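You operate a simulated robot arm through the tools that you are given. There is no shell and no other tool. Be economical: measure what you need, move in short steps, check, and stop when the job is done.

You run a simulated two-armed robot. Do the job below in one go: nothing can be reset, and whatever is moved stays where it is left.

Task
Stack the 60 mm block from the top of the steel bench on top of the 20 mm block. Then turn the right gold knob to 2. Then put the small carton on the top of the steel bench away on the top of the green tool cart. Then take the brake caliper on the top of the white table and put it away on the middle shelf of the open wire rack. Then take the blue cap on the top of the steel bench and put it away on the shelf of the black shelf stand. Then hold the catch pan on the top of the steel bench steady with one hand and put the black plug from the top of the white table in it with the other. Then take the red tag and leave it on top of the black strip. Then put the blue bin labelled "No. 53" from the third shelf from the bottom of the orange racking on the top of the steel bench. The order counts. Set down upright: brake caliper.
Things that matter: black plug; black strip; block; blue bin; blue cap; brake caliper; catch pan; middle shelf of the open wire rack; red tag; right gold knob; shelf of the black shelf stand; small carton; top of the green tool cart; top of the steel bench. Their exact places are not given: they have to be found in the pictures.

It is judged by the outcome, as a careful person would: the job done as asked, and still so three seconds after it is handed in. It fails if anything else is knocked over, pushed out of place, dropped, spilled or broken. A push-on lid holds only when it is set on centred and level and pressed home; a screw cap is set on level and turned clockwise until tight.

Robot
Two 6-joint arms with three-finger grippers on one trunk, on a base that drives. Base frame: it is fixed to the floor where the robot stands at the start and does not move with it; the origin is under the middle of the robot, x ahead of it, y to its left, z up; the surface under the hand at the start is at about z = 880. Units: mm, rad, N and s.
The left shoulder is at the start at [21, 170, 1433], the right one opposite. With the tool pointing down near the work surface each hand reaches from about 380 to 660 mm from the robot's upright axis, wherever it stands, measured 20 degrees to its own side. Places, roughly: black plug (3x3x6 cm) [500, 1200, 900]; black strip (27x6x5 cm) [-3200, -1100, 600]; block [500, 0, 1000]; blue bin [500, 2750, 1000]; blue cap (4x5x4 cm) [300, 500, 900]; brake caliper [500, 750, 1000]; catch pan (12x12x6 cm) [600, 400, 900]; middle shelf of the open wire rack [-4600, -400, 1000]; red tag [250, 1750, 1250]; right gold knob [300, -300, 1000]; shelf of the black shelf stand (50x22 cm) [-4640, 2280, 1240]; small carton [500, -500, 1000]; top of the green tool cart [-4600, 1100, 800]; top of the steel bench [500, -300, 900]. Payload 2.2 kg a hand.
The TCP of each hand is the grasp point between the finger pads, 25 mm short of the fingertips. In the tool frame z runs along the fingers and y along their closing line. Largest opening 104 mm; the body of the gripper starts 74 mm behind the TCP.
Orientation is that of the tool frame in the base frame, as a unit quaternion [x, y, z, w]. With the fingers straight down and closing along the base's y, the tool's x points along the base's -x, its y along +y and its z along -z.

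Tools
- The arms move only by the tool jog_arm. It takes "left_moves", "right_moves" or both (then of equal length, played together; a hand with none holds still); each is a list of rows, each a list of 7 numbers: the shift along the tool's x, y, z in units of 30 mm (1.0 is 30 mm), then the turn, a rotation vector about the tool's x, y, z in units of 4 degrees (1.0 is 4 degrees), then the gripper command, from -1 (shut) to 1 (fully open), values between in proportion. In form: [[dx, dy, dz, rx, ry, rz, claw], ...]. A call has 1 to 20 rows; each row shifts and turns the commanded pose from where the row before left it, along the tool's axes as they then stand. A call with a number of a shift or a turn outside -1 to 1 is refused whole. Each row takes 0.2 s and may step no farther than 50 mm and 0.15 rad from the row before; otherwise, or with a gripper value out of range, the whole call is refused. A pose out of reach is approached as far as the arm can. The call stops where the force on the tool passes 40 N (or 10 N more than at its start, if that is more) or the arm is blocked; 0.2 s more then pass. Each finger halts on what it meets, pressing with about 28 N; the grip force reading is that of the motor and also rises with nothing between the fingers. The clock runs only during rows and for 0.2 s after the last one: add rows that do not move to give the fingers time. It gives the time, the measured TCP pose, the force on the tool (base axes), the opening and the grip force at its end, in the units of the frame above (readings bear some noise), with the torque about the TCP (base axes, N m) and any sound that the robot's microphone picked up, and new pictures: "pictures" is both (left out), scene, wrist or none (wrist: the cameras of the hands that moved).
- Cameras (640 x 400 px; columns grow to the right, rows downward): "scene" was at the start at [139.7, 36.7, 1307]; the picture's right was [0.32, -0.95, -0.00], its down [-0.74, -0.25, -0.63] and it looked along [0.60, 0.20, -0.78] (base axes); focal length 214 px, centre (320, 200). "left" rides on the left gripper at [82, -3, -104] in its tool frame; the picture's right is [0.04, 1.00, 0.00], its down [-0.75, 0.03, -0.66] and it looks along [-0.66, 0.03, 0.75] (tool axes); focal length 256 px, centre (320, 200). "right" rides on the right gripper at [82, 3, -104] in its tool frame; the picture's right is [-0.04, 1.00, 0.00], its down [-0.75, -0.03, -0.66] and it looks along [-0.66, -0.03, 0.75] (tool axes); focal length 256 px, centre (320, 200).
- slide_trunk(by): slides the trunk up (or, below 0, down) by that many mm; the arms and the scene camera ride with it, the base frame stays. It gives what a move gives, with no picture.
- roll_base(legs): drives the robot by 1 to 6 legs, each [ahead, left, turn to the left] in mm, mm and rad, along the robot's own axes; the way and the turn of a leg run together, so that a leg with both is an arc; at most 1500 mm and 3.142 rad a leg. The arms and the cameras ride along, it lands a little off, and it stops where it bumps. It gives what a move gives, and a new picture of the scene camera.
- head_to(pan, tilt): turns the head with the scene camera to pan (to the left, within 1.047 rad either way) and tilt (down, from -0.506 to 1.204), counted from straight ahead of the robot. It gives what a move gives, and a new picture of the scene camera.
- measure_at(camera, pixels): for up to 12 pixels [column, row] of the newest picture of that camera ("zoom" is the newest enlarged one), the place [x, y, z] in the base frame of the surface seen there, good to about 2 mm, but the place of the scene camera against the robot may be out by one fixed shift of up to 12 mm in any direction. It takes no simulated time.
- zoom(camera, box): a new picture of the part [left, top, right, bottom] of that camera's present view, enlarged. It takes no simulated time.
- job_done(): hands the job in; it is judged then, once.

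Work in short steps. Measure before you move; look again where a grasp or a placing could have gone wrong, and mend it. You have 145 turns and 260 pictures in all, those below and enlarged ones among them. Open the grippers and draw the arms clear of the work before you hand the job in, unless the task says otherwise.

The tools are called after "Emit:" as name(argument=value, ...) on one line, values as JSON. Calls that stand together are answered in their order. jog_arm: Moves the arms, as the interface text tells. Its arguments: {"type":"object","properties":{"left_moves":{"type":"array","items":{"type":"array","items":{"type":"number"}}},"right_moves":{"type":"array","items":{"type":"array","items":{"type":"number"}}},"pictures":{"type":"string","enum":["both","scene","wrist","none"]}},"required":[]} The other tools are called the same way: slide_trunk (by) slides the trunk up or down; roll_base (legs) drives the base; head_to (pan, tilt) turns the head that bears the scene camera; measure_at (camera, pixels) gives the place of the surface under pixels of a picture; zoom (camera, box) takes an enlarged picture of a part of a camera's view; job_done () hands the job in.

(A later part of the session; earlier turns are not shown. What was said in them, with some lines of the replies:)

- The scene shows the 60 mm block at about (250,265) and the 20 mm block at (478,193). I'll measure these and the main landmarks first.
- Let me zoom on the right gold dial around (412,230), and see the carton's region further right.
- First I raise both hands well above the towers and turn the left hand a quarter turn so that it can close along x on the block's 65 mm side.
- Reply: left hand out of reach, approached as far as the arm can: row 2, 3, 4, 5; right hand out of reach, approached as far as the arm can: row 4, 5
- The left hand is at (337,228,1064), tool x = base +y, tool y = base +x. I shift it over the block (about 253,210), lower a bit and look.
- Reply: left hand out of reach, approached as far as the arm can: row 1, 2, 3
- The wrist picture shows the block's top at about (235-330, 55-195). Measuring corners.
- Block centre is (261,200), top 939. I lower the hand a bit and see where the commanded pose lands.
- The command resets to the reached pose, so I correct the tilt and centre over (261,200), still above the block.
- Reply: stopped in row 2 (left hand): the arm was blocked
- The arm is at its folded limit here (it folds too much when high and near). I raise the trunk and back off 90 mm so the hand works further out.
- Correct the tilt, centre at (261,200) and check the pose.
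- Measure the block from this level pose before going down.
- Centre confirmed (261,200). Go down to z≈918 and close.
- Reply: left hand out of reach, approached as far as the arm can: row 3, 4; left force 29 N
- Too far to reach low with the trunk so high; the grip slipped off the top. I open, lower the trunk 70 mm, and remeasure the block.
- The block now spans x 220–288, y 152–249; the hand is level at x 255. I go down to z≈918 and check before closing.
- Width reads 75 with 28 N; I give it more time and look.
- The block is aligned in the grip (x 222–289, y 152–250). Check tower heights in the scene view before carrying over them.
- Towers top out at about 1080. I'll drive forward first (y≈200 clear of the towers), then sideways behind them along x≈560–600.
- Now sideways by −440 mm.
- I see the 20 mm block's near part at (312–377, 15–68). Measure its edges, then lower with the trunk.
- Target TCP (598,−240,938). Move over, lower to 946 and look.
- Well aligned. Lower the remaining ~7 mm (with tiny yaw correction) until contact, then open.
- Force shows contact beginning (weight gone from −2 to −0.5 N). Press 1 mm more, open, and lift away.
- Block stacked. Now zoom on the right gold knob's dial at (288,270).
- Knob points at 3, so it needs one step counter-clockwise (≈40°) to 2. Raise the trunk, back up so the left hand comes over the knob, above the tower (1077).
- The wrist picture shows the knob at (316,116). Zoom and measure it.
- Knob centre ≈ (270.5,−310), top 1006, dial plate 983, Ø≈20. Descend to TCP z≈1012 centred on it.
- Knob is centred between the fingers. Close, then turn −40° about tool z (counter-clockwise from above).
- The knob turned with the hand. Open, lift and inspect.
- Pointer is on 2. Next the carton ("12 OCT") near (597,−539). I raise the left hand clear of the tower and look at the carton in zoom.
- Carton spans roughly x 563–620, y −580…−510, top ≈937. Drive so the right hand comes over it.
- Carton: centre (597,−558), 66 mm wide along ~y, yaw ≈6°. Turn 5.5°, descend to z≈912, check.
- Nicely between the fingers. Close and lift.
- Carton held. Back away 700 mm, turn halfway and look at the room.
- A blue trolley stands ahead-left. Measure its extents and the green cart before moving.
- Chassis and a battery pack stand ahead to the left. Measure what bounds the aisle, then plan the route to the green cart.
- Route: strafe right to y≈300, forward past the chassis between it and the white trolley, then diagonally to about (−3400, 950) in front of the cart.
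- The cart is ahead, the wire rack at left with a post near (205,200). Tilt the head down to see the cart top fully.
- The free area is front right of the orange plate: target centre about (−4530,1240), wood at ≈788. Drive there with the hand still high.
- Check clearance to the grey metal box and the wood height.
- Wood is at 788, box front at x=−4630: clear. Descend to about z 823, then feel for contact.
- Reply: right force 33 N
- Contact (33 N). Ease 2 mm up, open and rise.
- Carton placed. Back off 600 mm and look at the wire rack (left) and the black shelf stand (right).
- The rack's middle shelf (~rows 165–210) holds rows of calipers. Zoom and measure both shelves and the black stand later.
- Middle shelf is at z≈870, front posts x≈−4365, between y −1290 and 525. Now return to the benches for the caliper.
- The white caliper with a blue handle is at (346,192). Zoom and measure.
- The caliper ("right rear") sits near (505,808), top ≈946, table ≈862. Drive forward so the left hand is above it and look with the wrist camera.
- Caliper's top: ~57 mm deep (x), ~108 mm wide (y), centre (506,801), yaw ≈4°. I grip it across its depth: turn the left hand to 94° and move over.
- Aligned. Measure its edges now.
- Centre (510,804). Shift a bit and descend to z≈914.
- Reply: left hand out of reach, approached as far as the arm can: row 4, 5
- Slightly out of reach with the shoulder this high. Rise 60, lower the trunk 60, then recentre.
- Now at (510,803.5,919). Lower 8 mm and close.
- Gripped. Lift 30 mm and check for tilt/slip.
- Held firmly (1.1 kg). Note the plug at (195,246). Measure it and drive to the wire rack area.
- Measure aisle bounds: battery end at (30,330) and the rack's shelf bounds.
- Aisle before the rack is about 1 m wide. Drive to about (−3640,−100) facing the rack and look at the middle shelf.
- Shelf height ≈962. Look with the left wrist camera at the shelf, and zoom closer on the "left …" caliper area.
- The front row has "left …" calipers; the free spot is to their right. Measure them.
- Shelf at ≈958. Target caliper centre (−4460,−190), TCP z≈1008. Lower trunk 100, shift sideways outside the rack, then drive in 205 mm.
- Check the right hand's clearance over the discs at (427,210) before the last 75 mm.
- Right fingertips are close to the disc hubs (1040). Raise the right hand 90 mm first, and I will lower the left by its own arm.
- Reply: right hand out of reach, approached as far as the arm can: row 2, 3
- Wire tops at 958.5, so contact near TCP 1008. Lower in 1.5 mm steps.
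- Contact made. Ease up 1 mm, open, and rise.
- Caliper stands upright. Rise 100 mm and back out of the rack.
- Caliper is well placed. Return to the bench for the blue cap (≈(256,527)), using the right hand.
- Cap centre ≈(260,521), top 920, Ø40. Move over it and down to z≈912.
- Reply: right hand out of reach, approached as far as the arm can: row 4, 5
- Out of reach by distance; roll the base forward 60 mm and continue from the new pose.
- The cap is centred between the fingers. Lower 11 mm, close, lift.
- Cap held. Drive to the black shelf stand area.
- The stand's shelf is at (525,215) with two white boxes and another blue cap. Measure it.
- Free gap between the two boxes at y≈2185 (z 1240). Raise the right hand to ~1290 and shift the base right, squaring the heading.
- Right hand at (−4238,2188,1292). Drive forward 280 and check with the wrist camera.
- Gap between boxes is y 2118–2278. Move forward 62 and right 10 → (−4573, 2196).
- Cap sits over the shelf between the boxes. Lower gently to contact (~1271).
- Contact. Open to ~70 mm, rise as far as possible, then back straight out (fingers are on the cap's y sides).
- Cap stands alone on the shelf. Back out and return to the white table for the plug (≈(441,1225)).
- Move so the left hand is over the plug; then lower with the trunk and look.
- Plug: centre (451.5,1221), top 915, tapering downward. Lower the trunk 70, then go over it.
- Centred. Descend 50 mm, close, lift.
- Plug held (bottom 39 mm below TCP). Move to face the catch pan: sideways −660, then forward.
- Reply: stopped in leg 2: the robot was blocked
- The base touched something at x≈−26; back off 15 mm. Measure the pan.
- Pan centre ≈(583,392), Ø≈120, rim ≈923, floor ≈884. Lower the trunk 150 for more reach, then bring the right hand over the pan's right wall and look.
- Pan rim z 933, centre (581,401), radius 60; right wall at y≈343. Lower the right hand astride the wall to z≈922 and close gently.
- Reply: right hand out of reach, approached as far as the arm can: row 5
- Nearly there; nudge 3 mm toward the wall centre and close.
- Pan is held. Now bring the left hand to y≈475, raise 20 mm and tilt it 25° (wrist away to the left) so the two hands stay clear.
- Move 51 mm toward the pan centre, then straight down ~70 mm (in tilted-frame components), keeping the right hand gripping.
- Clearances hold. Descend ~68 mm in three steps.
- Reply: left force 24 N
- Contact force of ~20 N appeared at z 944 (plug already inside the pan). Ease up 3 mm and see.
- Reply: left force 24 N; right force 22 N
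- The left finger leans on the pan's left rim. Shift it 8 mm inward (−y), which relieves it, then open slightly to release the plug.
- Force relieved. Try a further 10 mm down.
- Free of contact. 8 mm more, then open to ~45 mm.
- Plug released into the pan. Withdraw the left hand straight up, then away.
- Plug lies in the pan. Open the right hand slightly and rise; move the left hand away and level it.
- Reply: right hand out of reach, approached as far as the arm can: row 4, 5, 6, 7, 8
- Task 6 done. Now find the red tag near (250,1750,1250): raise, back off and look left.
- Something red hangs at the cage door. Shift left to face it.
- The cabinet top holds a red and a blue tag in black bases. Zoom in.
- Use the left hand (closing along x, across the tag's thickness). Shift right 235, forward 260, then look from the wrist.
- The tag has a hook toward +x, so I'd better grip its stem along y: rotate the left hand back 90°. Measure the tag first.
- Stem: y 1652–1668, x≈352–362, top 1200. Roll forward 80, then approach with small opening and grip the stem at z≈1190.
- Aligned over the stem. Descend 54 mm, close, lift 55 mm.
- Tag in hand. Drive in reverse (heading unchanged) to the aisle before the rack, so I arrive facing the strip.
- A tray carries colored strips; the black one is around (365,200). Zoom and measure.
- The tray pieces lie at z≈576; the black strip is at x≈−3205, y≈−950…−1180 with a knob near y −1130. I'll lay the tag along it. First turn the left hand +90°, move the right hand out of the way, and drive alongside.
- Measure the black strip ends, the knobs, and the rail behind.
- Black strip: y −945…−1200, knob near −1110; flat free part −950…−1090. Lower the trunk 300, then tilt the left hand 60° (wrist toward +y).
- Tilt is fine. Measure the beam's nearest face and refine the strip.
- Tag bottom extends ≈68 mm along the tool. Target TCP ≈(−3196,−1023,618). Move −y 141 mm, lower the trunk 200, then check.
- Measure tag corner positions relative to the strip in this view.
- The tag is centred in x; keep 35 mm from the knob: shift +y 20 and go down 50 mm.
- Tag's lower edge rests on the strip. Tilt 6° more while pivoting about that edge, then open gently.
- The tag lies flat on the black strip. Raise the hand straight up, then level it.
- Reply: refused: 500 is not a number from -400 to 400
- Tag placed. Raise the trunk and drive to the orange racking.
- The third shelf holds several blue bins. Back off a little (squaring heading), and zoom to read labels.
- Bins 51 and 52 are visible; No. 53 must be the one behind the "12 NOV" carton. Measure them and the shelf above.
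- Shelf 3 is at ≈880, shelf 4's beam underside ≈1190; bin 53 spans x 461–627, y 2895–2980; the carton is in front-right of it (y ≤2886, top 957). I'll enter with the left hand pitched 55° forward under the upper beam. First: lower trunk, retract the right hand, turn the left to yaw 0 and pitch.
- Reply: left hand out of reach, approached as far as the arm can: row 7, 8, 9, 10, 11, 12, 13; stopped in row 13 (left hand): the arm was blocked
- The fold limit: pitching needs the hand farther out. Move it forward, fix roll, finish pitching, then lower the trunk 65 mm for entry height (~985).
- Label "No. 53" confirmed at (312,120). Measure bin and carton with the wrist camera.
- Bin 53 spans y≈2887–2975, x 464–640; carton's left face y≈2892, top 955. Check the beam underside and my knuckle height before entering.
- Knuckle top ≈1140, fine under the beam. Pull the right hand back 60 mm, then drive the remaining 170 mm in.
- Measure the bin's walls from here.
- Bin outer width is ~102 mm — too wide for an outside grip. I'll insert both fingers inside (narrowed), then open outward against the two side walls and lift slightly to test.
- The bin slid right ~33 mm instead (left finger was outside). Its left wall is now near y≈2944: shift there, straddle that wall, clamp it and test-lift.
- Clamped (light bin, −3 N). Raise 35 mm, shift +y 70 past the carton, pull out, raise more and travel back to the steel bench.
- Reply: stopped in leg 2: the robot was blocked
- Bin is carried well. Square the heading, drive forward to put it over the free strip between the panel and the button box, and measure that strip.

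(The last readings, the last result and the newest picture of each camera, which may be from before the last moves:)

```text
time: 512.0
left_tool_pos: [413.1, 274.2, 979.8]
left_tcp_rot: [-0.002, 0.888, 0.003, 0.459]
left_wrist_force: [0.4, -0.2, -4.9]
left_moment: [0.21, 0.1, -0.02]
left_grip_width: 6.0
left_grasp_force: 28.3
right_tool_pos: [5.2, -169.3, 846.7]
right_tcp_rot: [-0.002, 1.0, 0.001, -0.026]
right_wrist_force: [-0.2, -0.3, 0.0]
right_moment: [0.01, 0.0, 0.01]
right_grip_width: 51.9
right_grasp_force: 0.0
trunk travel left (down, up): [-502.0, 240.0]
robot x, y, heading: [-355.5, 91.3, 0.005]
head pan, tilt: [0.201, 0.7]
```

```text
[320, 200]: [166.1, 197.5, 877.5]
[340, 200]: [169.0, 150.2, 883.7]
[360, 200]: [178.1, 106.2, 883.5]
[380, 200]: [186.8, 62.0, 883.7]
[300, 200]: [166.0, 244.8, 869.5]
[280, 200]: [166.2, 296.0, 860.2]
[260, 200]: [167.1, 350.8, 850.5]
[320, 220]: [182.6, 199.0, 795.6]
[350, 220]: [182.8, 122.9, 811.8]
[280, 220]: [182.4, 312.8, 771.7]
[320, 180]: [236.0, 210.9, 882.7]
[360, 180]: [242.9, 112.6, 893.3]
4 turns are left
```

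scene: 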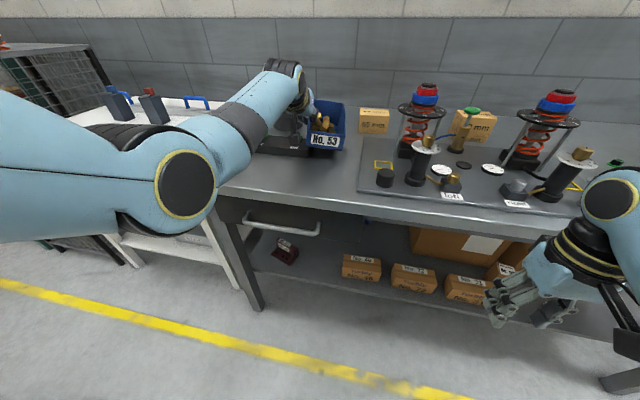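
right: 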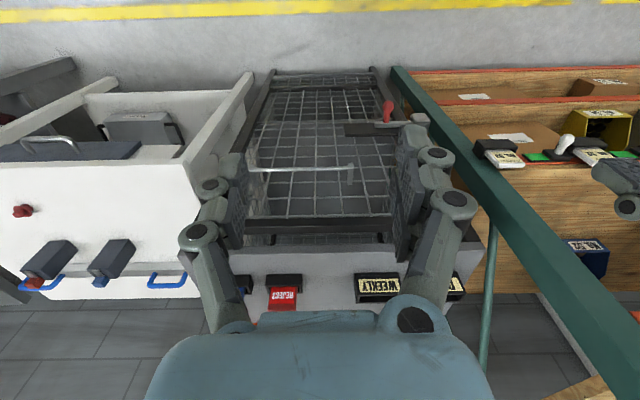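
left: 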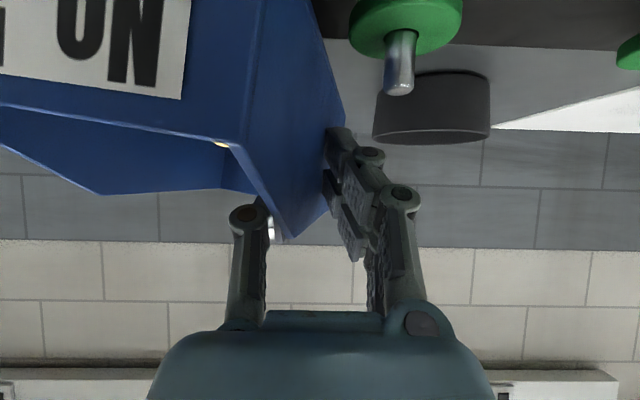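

The button box (y 256–451) makes this strip too narrow. A better free spot is at the bench's left end: TCP target ≈(440,563). Raise, shift there, and measure the edges around.

Emit:
slide_trunk(by=60)

Emit:
roll_base(legs=[[27, 290, -0.004]])

Emit:
slide_trunk(by=-60)

Emit:
jog_arm(left_moves=[[0, 0, 0, 0, 0, 0, -1]], pictures="both")

Emit:
measure_at(camera="left", pixels=[[335, 20], [345, 40], [360, 20], [380, 20], [400, 20], [360, 60], [380, 60], [400, 60], [360, 100], [380, 100], [420, 40], [440, 20]])

Emit:
measure_at(camera="scene", pixels=[[215, 190], [225, 190], [235, 190], [245, 190], [240, 170], [250, 170], [260, 170], [270, 190], [350, 150], [345, 140], [340, 130], [360, 150]])

```text
time: 513.0
left_tool_pos: [415.7, 273.0, 1040.1]
left_tcp_rot: [-0.002, 0.888, 0.004, 0.459]
left_wrist_force: [0.2, -0.1, -5.7]
left_moment: [0.22, 0.05, 0.01]
left_grip_width: 6.1
left_grasp_force: 27.6
right_tool_pos: [4.9, -170.9, 906.5]
right_tcp_rot: [-0.002, 1.0, 0.002, -0.027]
right_wrist_force: [-0.4, 0.1, -0.1]
right_moment: [0.01, 0.0, 0.0]
right_grip_width: 52.0
right_grasp_force: 0.1
trunk travel left (down, up): [-562.0, 180.0]
robot x, y, heading: [-355.2, 90.6, 0.006]
head pan, tilt: [0.201, 0.7]
```

```text
time: 515.0
left_tool_pos: [440.3, 560.3, 1041.5]
left_tcp_rot: [0.0, 0.888, 0.002, 0.459]
left_wrist_force: [0.1, 1.6, -5.6]
left_moment: [0.19, 0.08, 0.01]
left_grip_width: 5.9
left_grasp_force: 27.7
right_tool_pos: [28.7, 118.7, 906.7]
right_tcp_rot: [0.0, 1.0, 0.001, -0.027]
right_wrist_force: [-0.5, -0.6, 1.0]
right_moment: [-0.03, 0.01, -0.01]
right_grip_width: 52.2
right_grasp_force: 0.0
trunk travel left (down, up): [-562.0, 180.0]
robot x, y, heading: [-333.2, 377.9, -0.001]
head pan, tilt: [0.201, 0.7]
```

scene: 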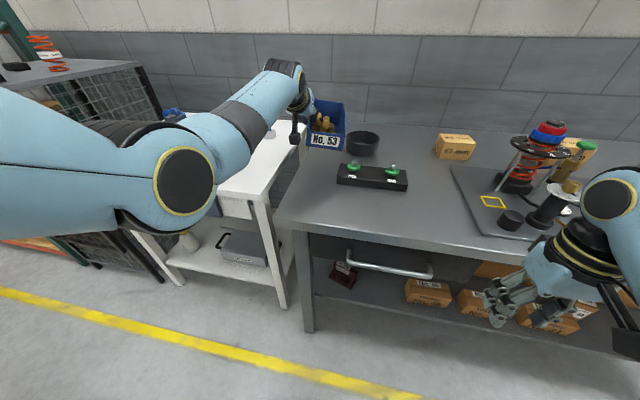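

```text
time: 516.0
left_tool_pos: [440.6, 559.7, 980.9]
left_tcp_rot: [0.001, 0.888, 0.002, 0.46]
left_wrist_force: [-0.4, -0.1, -3.8]
left_moment: [0.21, 0.07, 0.0]
left_grip_width: 6.2
left_grasp_force: 28.1
right_tool_pos: [29.8, 118.4, 847.8]
right_tcp_rot: [0.0, 1.0, 0.002, -0.026]
right_wrist_force: [-0.5, 0.4, 0.0]
right_moment: [0.03, -0.02, -0.01]
right_grip_width: 52.1
right_grasp_force: 0.0
trunk travel left (down, up): [-502.0, 240.0]
robot x, y, heading: [-332.3, 377.0, 0.008]
head pan, tilt: [0.201, 0.7]
```

```text
time: 516.4
left_tool_pos: [440.1, 560.4, 981.3]
left_tcp_rot: [0.0, 0.888, 0.003, 0.459]
left_wrist_force: [-0.1, 0.4, -3.8]
left_moment: [0.23, 0.07, 0.02]
left_grip_width: 6.2
left_grasp_force: 28.3
right_tool_pos: [30.2, 117.2, 848.1]
right_tcp_rot: [0.0, 1.0, 0.002, -0.027]
right_wrist_force: [0.9, 0.1, -0.8]
right_moment: [-0.02, -0.01, -0.03]
right_grip_width: 51.9
right_grasp_force: 0.0
trunk travel left (down, up): [-502.0, 240.0]
robot x, y, heading: [-335.5, 379.3, 0.006]
head pan, tilt: [0.201, 0.7]
```

scene: 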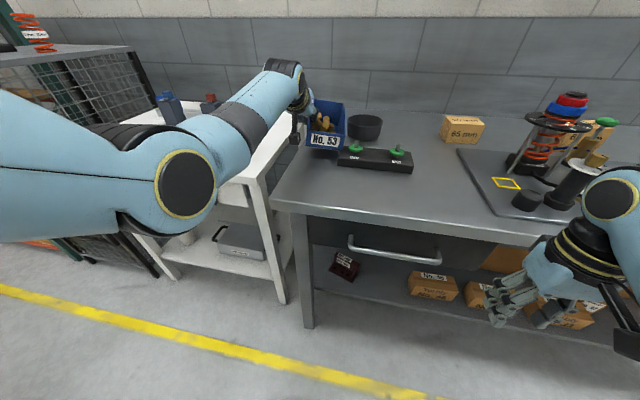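
left: 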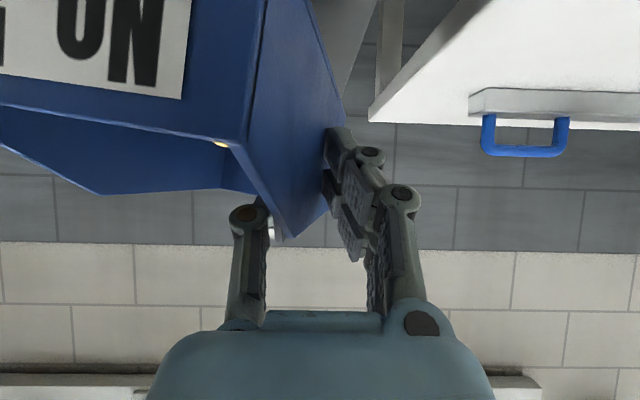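

```text
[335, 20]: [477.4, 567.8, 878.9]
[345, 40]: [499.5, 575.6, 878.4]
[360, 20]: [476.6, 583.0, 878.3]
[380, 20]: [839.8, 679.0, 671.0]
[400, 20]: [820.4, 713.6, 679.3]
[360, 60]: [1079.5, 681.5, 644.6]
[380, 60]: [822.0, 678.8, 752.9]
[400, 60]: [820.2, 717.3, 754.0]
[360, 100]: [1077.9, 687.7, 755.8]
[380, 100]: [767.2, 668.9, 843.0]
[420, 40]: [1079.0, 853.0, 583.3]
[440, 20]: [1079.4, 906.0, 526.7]
```

```text
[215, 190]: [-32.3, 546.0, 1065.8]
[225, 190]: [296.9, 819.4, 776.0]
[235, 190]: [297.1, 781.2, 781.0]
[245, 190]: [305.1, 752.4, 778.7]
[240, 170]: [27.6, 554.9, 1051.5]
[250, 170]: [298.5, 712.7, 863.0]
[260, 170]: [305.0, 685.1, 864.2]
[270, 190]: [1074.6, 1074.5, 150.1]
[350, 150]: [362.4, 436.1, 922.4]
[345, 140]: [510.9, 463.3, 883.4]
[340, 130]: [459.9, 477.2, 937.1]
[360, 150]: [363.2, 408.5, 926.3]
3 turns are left
```

The bench edge lies at y≈586, bin right wall ≈465, box at 451. Shift +4 mm, lower ~44 mm, release the wall, rise and back away.

Emit:
jog_arm(left_moves=[[0, 0.13, 0, 0, 0, 0, -1], [0.5, 0, 0.35, 0, 0, 0, -1], [0.5, 0, 0.35, 0, 0, 0, -1], [0.05, 0, 0.035, 0, 0, 0, -1], [0.05, 0, 0.035, 0, 0, 0, -1], [0.05, 0, 0.035, 0, 0, 0, -1], [0.04, 0, 0.03, 0, 0, 0, -1], [0, 0, 0, 0, 0, 0, -1]], pictures="none")

Emit:
jog_arm(left_moves=[[0, 0, 0, 0, 0, 0, -0.8], [0, 0, 0, 0, 0, 0, -0.6], [0, 0, 0, 0, 0, 0, -0.5], [0, 0, 0, 0, 0, 0, -0.5], [-0.4, 0, -0.28, 0, 0, 0, -0.5], [-0.82, 0, -0.57, 0, 0, 0, -0.5], [-0.82, 0, -0.57, 0, 0, 0, -0.5], [0, 0, 0, 0, 0, 0, -0.5]], pictures="both")

```text
time: 518.2
left_tool_pos: [439.7, 565.3, 938.2]
left_tcp_rot: [0.001, 0.888, 0.002, 0.46]
left_wrist_force: [2.9, 0.3, 0.0]
left_moment: [-0.25, -0.55, 0.19]
left_grip_width: 5.7
left_grasp_force: 27.9
right_tool_pos: [28.9, 118.2, 847.8]
right_tcp_rot: [-0.001, 1.0, 0.002, -0.026]
right_wrist_force: [-0.5, 0.4, 0.2]
right_moment: [0.0, 0.03, 0.0]
right_grip_width: 52.0
right_grasp_force: 0.0
trunk travel left (down, up): [-502.0, 240.0]
robot x, y, heading: [-331.5, 376.3, 0.005]
head pan, tilt: [0.201, 0.7]
```

```text
time: 520.0
left_tool_pos: [440.0, 564.3, 1012.3]
left_tcp_rot: [0.0, 0.888, 0.003, 0.46]
left_wrist_force: [0.1, -0.5, 0.5]
left_moment: [-0.03, 0.01, 0.01]
left_grip_width: 25.8
left_grasp_force: 0.0
right_tool_pos: [29.5, 117.2, 847.7]
right_tcp_rot: [0.001, 1.0, 0.002, -0.026]
right_wrist_force: [0.3, -0.6, -0.5]
right_moment: [-0.01, -0.01, 0.03]
right_grip_width: 52.0
right_grasp_force: 0.2
trunk travel left (down, up): [-502.0, 240.0]
robot x, y, heading: [-332.4, 378.3, -0.002]
head pan, tilt: [0.201, 0.7]
2 turns are left
```

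scene: 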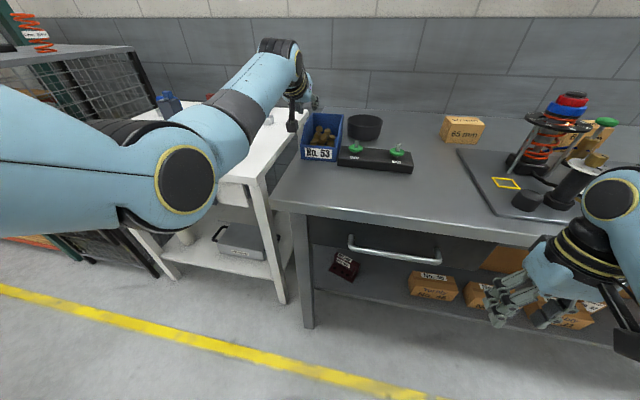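
left: 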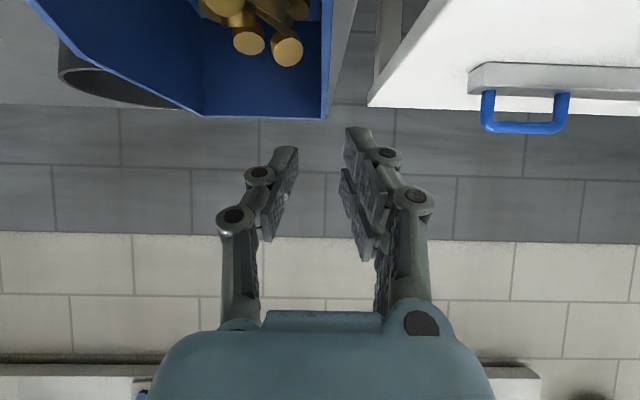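

Bin 53 stands upright on the bench with its parts inside and the hand is clear of it. I raise the trunk, back away with the grippers open, and hand the job in on the next turn.

Emit:
slide_trunk(by=80)

Emit:
roll_base(legs=[[-400, 0, 0]])

Emit:
jog_arm(left_moves=[[0, 0, 0, 0, 0, 0, 1], [0, 0, 0, 0, 0, 0, 1], [0, 0, 0, 0, 0, 0, 1], [0, 0, 0, 0, 0, 0, 1]], right_moves=[[0, 0, 0, 0, 0, 0, 1], [0, 0, 0, 0, 0, 0, 1], [0, 0, 0, 0, 0, 0, 1], [0, 0, 0, 0, 0, 0, 1]], pictures="none")

```text
time: 521.2
left_tool_pos: [440.6, 563.8, 1091.7]
left_tcp_rot: [0.0, 0.888, 0.003, 0.459]
left_wrist_force: [0.0, -0.1, -0.1]
left_moment: [-0.02, -0.05, 0.0]
left_grip_width: 26.1
left_grasp_force: 0.1
right_tool_pos: [29.2, 118.1, 926.3]
right_tcp_rot: [0.0, 1.0, 0.002, -0.026]
right_wrist_force: [-0.4, 0.4, -0.6]
right_moment: [0.0, -0.02, 0.01]
right_grip_width: 51.8
right_grasp_force: 0.2
trunk travel left (down, up): [-582.0, 160.0]
robot x, y, heading: [-331.8, 377.2, 0.008]
head pan, tilt: [0.201, 0.7]
```

```text
time: 523.7
left_tool_pos: [41.0, 559.1, 1093.0]
left_tcp_rot: [0.001, 0.888, 0.002, 0.461]
left_wrist_force: [0.3, -0.6, -0.4]
left_moment: [0.0, 0.02, 0.02]
left_grip_width: 26.0
left_grasp_force: 0.1
right_tool_pos: [-370.9, 115.3, 927.8]
right_tcp_rot: [0.002, 1.0, 0.001, -0.025]
right_wrist_force: [-0.6, 0.6, 0.2]
right_moment: [0.05, 0.03, 0.01]
right_grip_width: 51.9
right_grasp_force: 0.0
trunk travel left (down, up): [-582.0, 160.0]
robot x, y, heading: [-728.9, 378.3, 0.001]
head pan, tilt: [0.201, 0.7]
```

scene: 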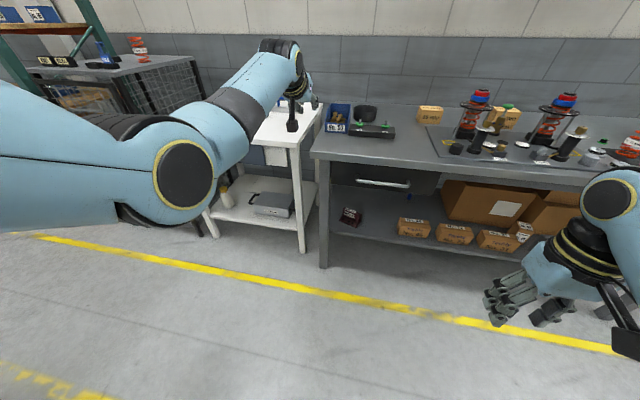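

```text
time: 524.7
left_tool_pos: [41.6, 559.8, 1091.5]
left_tcp_rot: [0.002, 0.888, 0.001, 0.46]
left_wrist_force: [0.9, -0.2, 0.5]
left_moment: [0.0, -0.02, 0.01]
left_grip_width: 104.2
left_grasp_force: 0.0
right_tool_pos: [-371.1, 116.8, 927.8]
right_tcp_rot: [0.002, 1.0, 0.002, -0.025]
right_wrist_force: [-0.3, 0.3, 0.4]
right_moment: [0.02, 0.0, -0.01]
right_grip_width: 104.2
right_grasp_force: 0.1
trunk travel left (down, up): [-582.0, 160.0]
robot x, y, heading: [-728.9, 379.1, -0.002]
head pan, tilt: [0.201, 0.7]
1 turns are left
```

Everything is in place, the grippers are open and the arms are clear; handing in.

Emit:
job_done()

```text
The job is handed in.
```

I did all eight steps in order and handed the job in. Two things near the end I could not re-check:

- **"12 NOV" carton (orange racking):** it sits in front of bin No. 53. While I pulled the bin out, the base stopped on something. The carton still looked upright in the last picture of that shelf, but it may have been nudged.
- **Bin No. 53:** my first attempt to grip it slid it about 30 mm sideways on its shelf before I got hold of it. It now stands upright on the steel bench with its parts inside.
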